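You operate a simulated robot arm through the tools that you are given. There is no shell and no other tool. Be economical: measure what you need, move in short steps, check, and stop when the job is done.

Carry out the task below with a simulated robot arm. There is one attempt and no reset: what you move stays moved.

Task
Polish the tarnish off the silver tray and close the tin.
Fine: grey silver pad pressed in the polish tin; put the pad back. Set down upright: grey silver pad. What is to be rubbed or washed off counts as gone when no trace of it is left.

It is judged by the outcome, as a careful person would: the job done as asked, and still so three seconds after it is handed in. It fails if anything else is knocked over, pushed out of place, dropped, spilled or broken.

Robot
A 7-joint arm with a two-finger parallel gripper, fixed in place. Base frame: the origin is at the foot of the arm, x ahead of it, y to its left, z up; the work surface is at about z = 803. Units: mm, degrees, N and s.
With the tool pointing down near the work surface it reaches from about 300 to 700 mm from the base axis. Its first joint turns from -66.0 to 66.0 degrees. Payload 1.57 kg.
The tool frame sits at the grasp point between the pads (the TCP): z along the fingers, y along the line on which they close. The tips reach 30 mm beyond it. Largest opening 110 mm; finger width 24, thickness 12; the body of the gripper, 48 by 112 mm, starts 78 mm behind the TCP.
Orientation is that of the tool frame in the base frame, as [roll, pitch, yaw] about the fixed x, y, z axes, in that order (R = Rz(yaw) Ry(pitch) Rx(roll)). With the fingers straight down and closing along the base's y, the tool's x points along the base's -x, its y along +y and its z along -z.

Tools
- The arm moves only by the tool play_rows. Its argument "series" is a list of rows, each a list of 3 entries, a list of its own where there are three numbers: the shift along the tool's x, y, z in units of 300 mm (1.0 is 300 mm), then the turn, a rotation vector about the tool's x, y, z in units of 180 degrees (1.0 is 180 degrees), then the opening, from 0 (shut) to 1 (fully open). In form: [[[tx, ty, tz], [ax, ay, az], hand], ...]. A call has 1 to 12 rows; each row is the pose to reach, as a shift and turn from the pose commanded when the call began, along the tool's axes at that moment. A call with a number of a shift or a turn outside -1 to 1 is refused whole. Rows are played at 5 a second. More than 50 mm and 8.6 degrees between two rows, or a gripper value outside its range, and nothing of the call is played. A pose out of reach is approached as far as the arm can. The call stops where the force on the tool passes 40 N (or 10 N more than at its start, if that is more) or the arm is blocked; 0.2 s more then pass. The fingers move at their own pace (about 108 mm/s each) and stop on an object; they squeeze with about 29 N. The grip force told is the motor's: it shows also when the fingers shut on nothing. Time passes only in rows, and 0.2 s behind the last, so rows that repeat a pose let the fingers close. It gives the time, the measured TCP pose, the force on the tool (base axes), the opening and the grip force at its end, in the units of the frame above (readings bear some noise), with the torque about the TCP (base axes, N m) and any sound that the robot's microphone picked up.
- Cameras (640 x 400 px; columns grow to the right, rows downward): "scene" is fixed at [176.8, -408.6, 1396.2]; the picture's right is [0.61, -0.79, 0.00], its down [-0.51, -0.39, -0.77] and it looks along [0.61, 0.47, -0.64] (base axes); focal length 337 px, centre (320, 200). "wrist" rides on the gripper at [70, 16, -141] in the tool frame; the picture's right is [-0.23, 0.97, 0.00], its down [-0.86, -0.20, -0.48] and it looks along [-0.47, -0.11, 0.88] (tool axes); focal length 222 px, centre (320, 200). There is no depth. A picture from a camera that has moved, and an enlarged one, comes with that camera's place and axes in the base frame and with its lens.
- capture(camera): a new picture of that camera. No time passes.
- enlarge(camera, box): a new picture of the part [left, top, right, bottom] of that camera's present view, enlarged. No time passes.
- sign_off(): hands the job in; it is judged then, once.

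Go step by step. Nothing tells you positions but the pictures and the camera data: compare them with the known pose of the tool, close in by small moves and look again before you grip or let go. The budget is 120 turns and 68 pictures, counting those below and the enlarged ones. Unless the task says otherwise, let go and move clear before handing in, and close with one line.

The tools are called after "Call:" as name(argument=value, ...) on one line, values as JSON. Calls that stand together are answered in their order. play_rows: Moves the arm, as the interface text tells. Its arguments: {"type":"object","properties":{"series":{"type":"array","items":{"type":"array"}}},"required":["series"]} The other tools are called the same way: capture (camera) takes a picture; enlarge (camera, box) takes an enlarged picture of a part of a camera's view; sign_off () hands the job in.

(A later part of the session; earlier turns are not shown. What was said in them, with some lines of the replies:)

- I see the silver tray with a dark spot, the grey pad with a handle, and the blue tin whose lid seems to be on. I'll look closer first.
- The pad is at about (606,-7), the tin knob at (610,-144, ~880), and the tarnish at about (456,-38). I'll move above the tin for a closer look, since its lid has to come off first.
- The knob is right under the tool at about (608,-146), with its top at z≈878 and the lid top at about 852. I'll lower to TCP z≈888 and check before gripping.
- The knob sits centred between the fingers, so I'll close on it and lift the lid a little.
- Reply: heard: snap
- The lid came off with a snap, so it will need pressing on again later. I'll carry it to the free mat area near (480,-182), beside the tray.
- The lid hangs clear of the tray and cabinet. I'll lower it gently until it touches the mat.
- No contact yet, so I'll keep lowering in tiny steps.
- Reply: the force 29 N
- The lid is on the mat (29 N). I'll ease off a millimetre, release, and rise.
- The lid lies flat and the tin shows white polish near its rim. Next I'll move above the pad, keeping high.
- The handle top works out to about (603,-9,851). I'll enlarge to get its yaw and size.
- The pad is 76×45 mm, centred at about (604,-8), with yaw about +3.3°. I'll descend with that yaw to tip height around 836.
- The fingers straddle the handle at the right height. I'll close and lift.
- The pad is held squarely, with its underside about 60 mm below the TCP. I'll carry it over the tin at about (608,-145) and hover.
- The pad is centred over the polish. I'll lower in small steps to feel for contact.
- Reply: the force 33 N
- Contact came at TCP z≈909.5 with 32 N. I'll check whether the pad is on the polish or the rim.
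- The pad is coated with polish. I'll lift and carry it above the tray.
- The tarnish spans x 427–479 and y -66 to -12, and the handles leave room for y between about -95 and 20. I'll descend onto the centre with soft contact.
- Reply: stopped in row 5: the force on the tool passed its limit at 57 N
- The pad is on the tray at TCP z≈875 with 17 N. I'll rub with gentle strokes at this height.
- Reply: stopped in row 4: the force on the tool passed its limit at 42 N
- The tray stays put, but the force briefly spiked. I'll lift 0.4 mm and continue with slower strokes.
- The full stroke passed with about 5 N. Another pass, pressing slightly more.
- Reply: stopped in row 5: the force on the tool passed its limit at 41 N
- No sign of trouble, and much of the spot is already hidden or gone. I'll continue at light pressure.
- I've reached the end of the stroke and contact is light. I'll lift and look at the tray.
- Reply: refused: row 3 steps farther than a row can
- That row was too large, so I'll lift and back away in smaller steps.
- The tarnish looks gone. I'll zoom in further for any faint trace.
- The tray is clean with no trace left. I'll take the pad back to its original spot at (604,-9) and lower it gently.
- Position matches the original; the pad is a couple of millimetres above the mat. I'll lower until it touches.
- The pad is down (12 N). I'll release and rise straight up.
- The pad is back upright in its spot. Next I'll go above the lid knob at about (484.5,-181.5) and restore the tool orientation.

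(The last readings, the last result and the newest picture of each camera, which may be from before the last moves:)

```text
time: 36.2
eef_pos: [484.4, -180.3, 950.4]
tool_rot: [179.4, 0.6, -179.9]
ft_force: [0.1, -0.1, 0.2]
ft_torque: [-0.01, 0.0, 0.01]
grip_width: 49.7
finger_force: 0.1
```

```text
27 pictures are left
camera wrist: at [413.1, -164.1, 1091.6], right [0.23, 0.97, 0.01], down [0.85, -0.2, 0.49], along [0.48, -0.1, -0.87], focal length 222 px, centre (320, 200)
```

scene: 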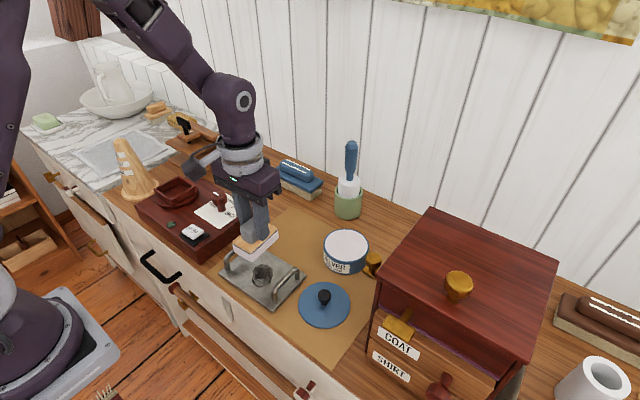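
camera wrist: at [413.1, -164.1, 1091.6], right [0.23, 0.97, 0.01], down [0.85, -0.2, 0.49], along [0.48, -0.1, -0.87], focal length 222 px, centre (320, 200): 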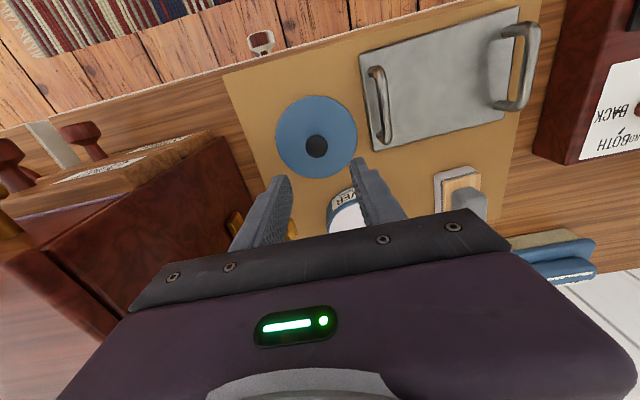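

The knob is under the tool; I'll fix the small tilt while descending to about z 845.

Call:
play_rows(series=[[[0, -0.003, 0.12], [0.0033, 0.0033, 0], 0.45], [[0, -0.003, 0.24], [0.0033, 0.0033, 0], 0.45], [[0, -0.003, 0.31], [0.0033, 0.0033, 0], 0.45], [[0, -0.003, 0.345], [0.0033, 0.0033, 0], 0.45], [[0, -0.003, 0.352], [0.0033, 0.0033, 0], 0.45], [[0, -0.003, 0.352], [0.0033, 0.0033, 0], 0.45]])

Call:
capture(camera="wrist")

```text
time: 37.6
eef_pos: [486.9, -180.0, 843.3]
tool_rot: [-180.0, 0.2, -179.9]
ft_force: [0.1, 1.3, -0.5]
ft_torque: [-0.05, 0.03, 0.01]
grip_width: 49.6
finger_force: 0.0
```

```text
26 pictures are left
camera wrist: at [416.9, -163.2, 986.1], right [0.23, 0.97, 0.0], down [0.85, -0.2, 0.48], along [0.47, -0.11, -0.88], focal length 222 px, centre (320, 200)
```

wrist: 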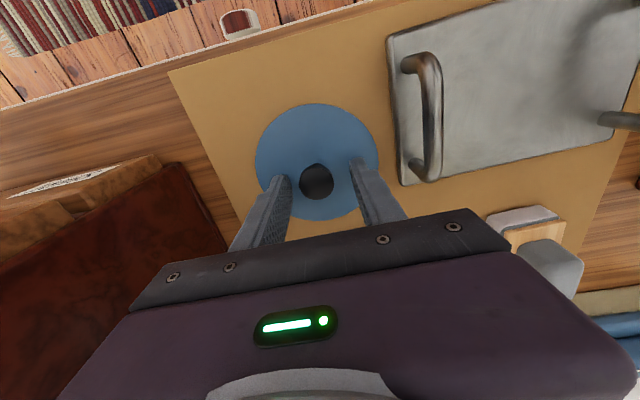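

The knob is just off by 2 mm; I'll correct, grip and lift the lid.

Call:
play_rows(series=[[[0.008, -0.005, 0], [0, 0, 0], 0.45], [[0.008, -0.005, 0], [0, 0, 0], 0], [[0.008, -0.005, 0], [0, 0, 0], 0], [[0.008, -0.005, 0], [0, 0, 0], 0], [[0.008, -0.005, -0.05], [0, 0, 0], 0], [[0.008, -0.005, -0.18], [0, 0, 0], 0], [[0.008, -0.005, -0.31], [0, 0, 0], 0], [[0.008, -0.005, -0.35], [0, 0, 0], 0]])

Call:
capture(camera="wrist")

```text
time: 39.4
eef_pos: [482.4, -180.9, 948.5]
tool_rot: [-180.0, 0.1, -179.9]
ft_force: [0.5, -0.5, -0.4]
ft_torque: [-0.01, 0.0, 0.01]
grip_width: 24.4
finger_force: 29.0
```

```text
25 pictures are left
camera wrist: at [413.0, -164.1, 1091.0], right [0.23, 0.97, 0.0], down [0.85, -0.2, 0.48], along [0.47, -0.11, -0.88], focal length 222 px, centre (320, 200)
```

wrist: 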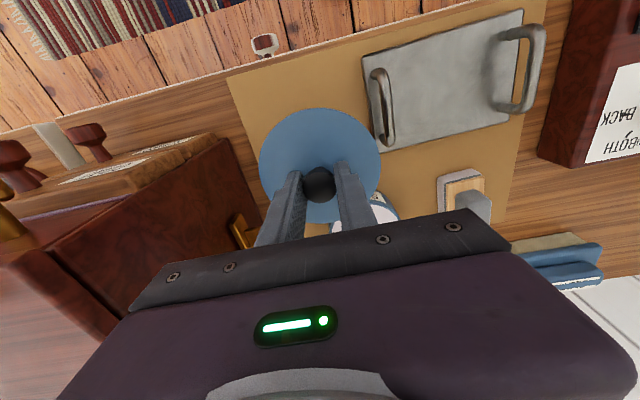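

The lid is held just as before. I'll bring it over the tin at (609.7,-147) and lower to just above it.

Call:
play_rows(series=[[[-0.11, 0.03, -0.03], [0, 0, 0], 0], [[-0.22, 0.06, -0.03], [0, 0, 0], 0], [[-0.33, 0.09, -0.03], [0, 0, 0], 0], [[-0.424, 0.113, 0], [0, 0, 0], 0], [[-0.424, 0.113, 0.1], [0, 0, 0], 0], [[-0.424, 0.113, 0.155], [0, 0, 0], 0], [[-0.424, 0.113, 0.155], [0, 0, 0], 0]])

Call:
enlarge(camera="scene", box=[290, 190, 410, 290])

Call:
capture(camera="wrist")

```text
time: 41.0
eef_pos: [608.7, -147.6, 903.3]
tool_rot: [180.0, 0.1, -180.0]
ft_force: [0.0, 0.1, 0.0]
ft_torque: [0.01, -0.03, -0.02]
grip_width: 24.7
finger_force: 28.9
```

```text
4.00 times, centred on (350, 240) of scene
camera zoom: at [176.8, -408.6, 1396.2], right [0.61, -0.79, 0.0], down [-0.51, -0.39, -0.77], along [0.61, 0.47, -0.64], focal length 1347 px, centre (200, 40)
```

zoom: 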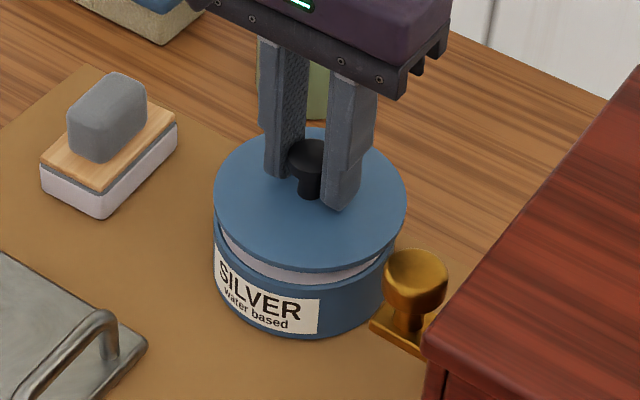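

```text
23 pictures are left
camera wrist: at [540.3, -130.6, 1044.6], right [0.23, 0.97, 0.0], down [0.85, -0.2, 0.48], along [0.47, -0.11, -0.88], focal length 222 px, centre (320, 200)
```

wrist: 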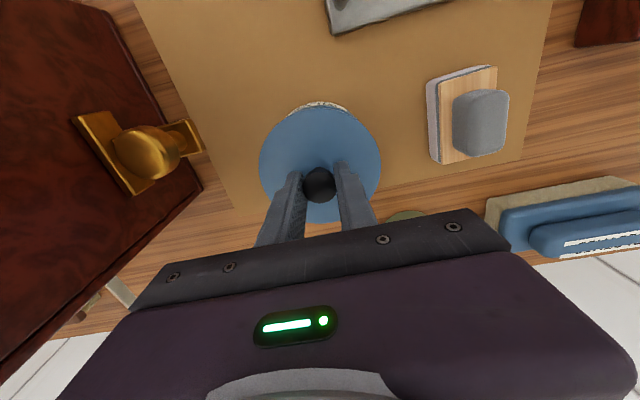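

The lid is centred over the tin. I'll lower and press it on gently.

Call:
play_rows(series=[[[-0.002, 0, 0.02], [0, 0, 0], 0], [[-0.002, 0, 0.035], [0, 0, 0], 0], [[-0.002, 0, 0.042], [0, 0, 0], 0], [[-0.002, 0, 0.047], [0, 0, 0], 0], [[-0.002, 0, 0.051], [0, 0, 0], 0], [[-0.002, 0, 0.055], [0, 0, 0], 0], [[-0.002, 0, 0.059], [0, 0, 0], 0]])

Call:
enlarge(camera="scene", box=[290, 190, 410, 290])

```text
time: 42.6
eef_pos: [610.7, -147.3, 886.9]
tool_rot: [-179.9, 0.3, -180.0]
ft_force: [-10.7, 8.6, 27.5]
ft_torque: [0.14, 0.14, 0.0]
grip_width: 24.3
finger_force: 29.1
heard: snap
```

```text
4.00 times, centred on (350, 240) of scene
camera zoom: at [176.0, -408.2, 1396.4], right [0.61, -0.79, 0.0], down [-0.51, -0.39, -0.77], along [0.61, 0.47, -0.64], focal length 1347 px, centre (200, 40)
```

zoom: 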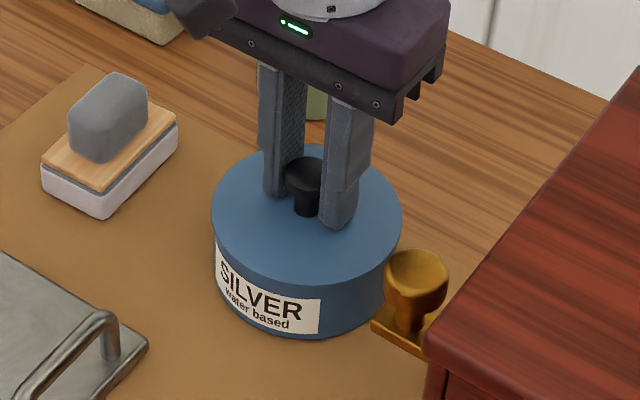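

The lid snapped on flush. I'll ease the pressure, release and move clear.

Call:
play_rows(series=[[[0, 0, -0.005], [0, 0, 0], 0], [[0, 0, -0.005], [0, 0, 0], 0.45], [[0, 0, -0.005], [0, 0, 0], 0.45], [[0, 0, -0.06], [0, 0, 0], 0.45], [[0, 0, -0.2], [0, 0, 0], 0.45], [[0, 0, -0.35], [0, 0, 0], 0.45], [[0.12, 0.04, -0.45], [0, 0, 0], 0.45], [[0.25, 0.08, -0.5], [0, 0, 0], 0.45]])

Call:
capture(camera="scene")

Call:
capture(camera="wrist")

```text
time: 44.4
eef_pos: [534.6, -122.5, 1035.6]
tool_rot: [180.0, 0.2, -180.0]
ft_force: [-0.2, -0.1, 0.0]
ft_torque: [-0.04, -0.01, -0.01]
grip_width: 49.1
finger_force: 0.0
```

```text
21 pictures are left
```

scene: 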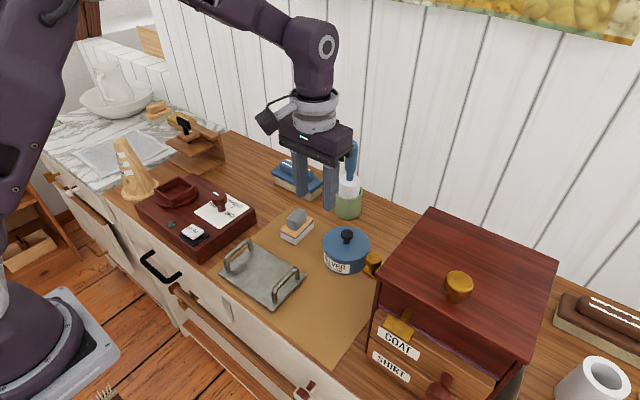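

```text
20 pictures are left
camera wrist: at [464.2, -104.2, 1177.7], right [0.23, 0.97, 0.0], down [0.85, -0.2, 0.48], along [0.47, -0.11, -0.88], focal length 222 px, centre (320, 200)
```

wrist: 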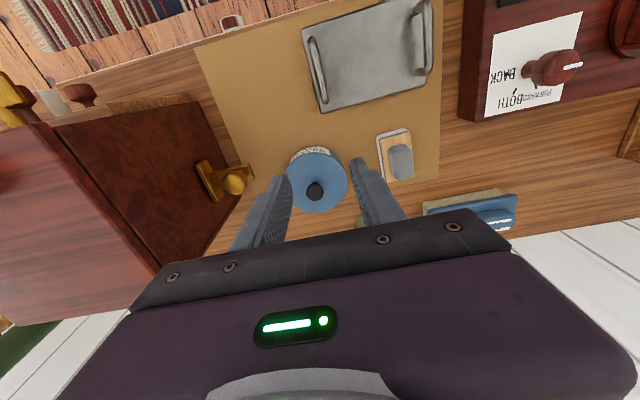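

The tray is clean, the pad stands upright in its place and the tin is closed, with everything else undisturbed. I'll take one last close look at the tray before handing in.

Call:
enlarge(camera="wrist", box=[290, 0, 450, 120])

```text
3.33 times, centred on (370, 60) of wrist
camera zoom: at [464.2, -104.2, 1177.7], right [0.23, 0.97, 0.0], down [0.85, -0.2, 0.48], along [0.47, -0.11, -0.88], focal length 740 px, centre (153, 667)
```

zoom: 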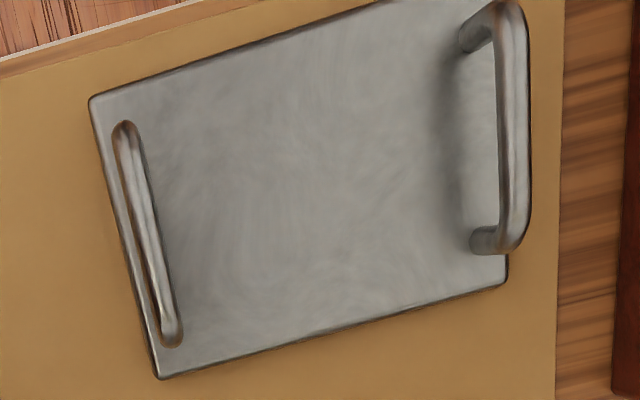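

No trace of tarnish is left on the tray, so I'm handing in.

Call:
sign_off()

```text
The job is handed in.
```

The tarnish is off the silver tray, the pad is back upright in its place, and the tin's lid is snapped shut.
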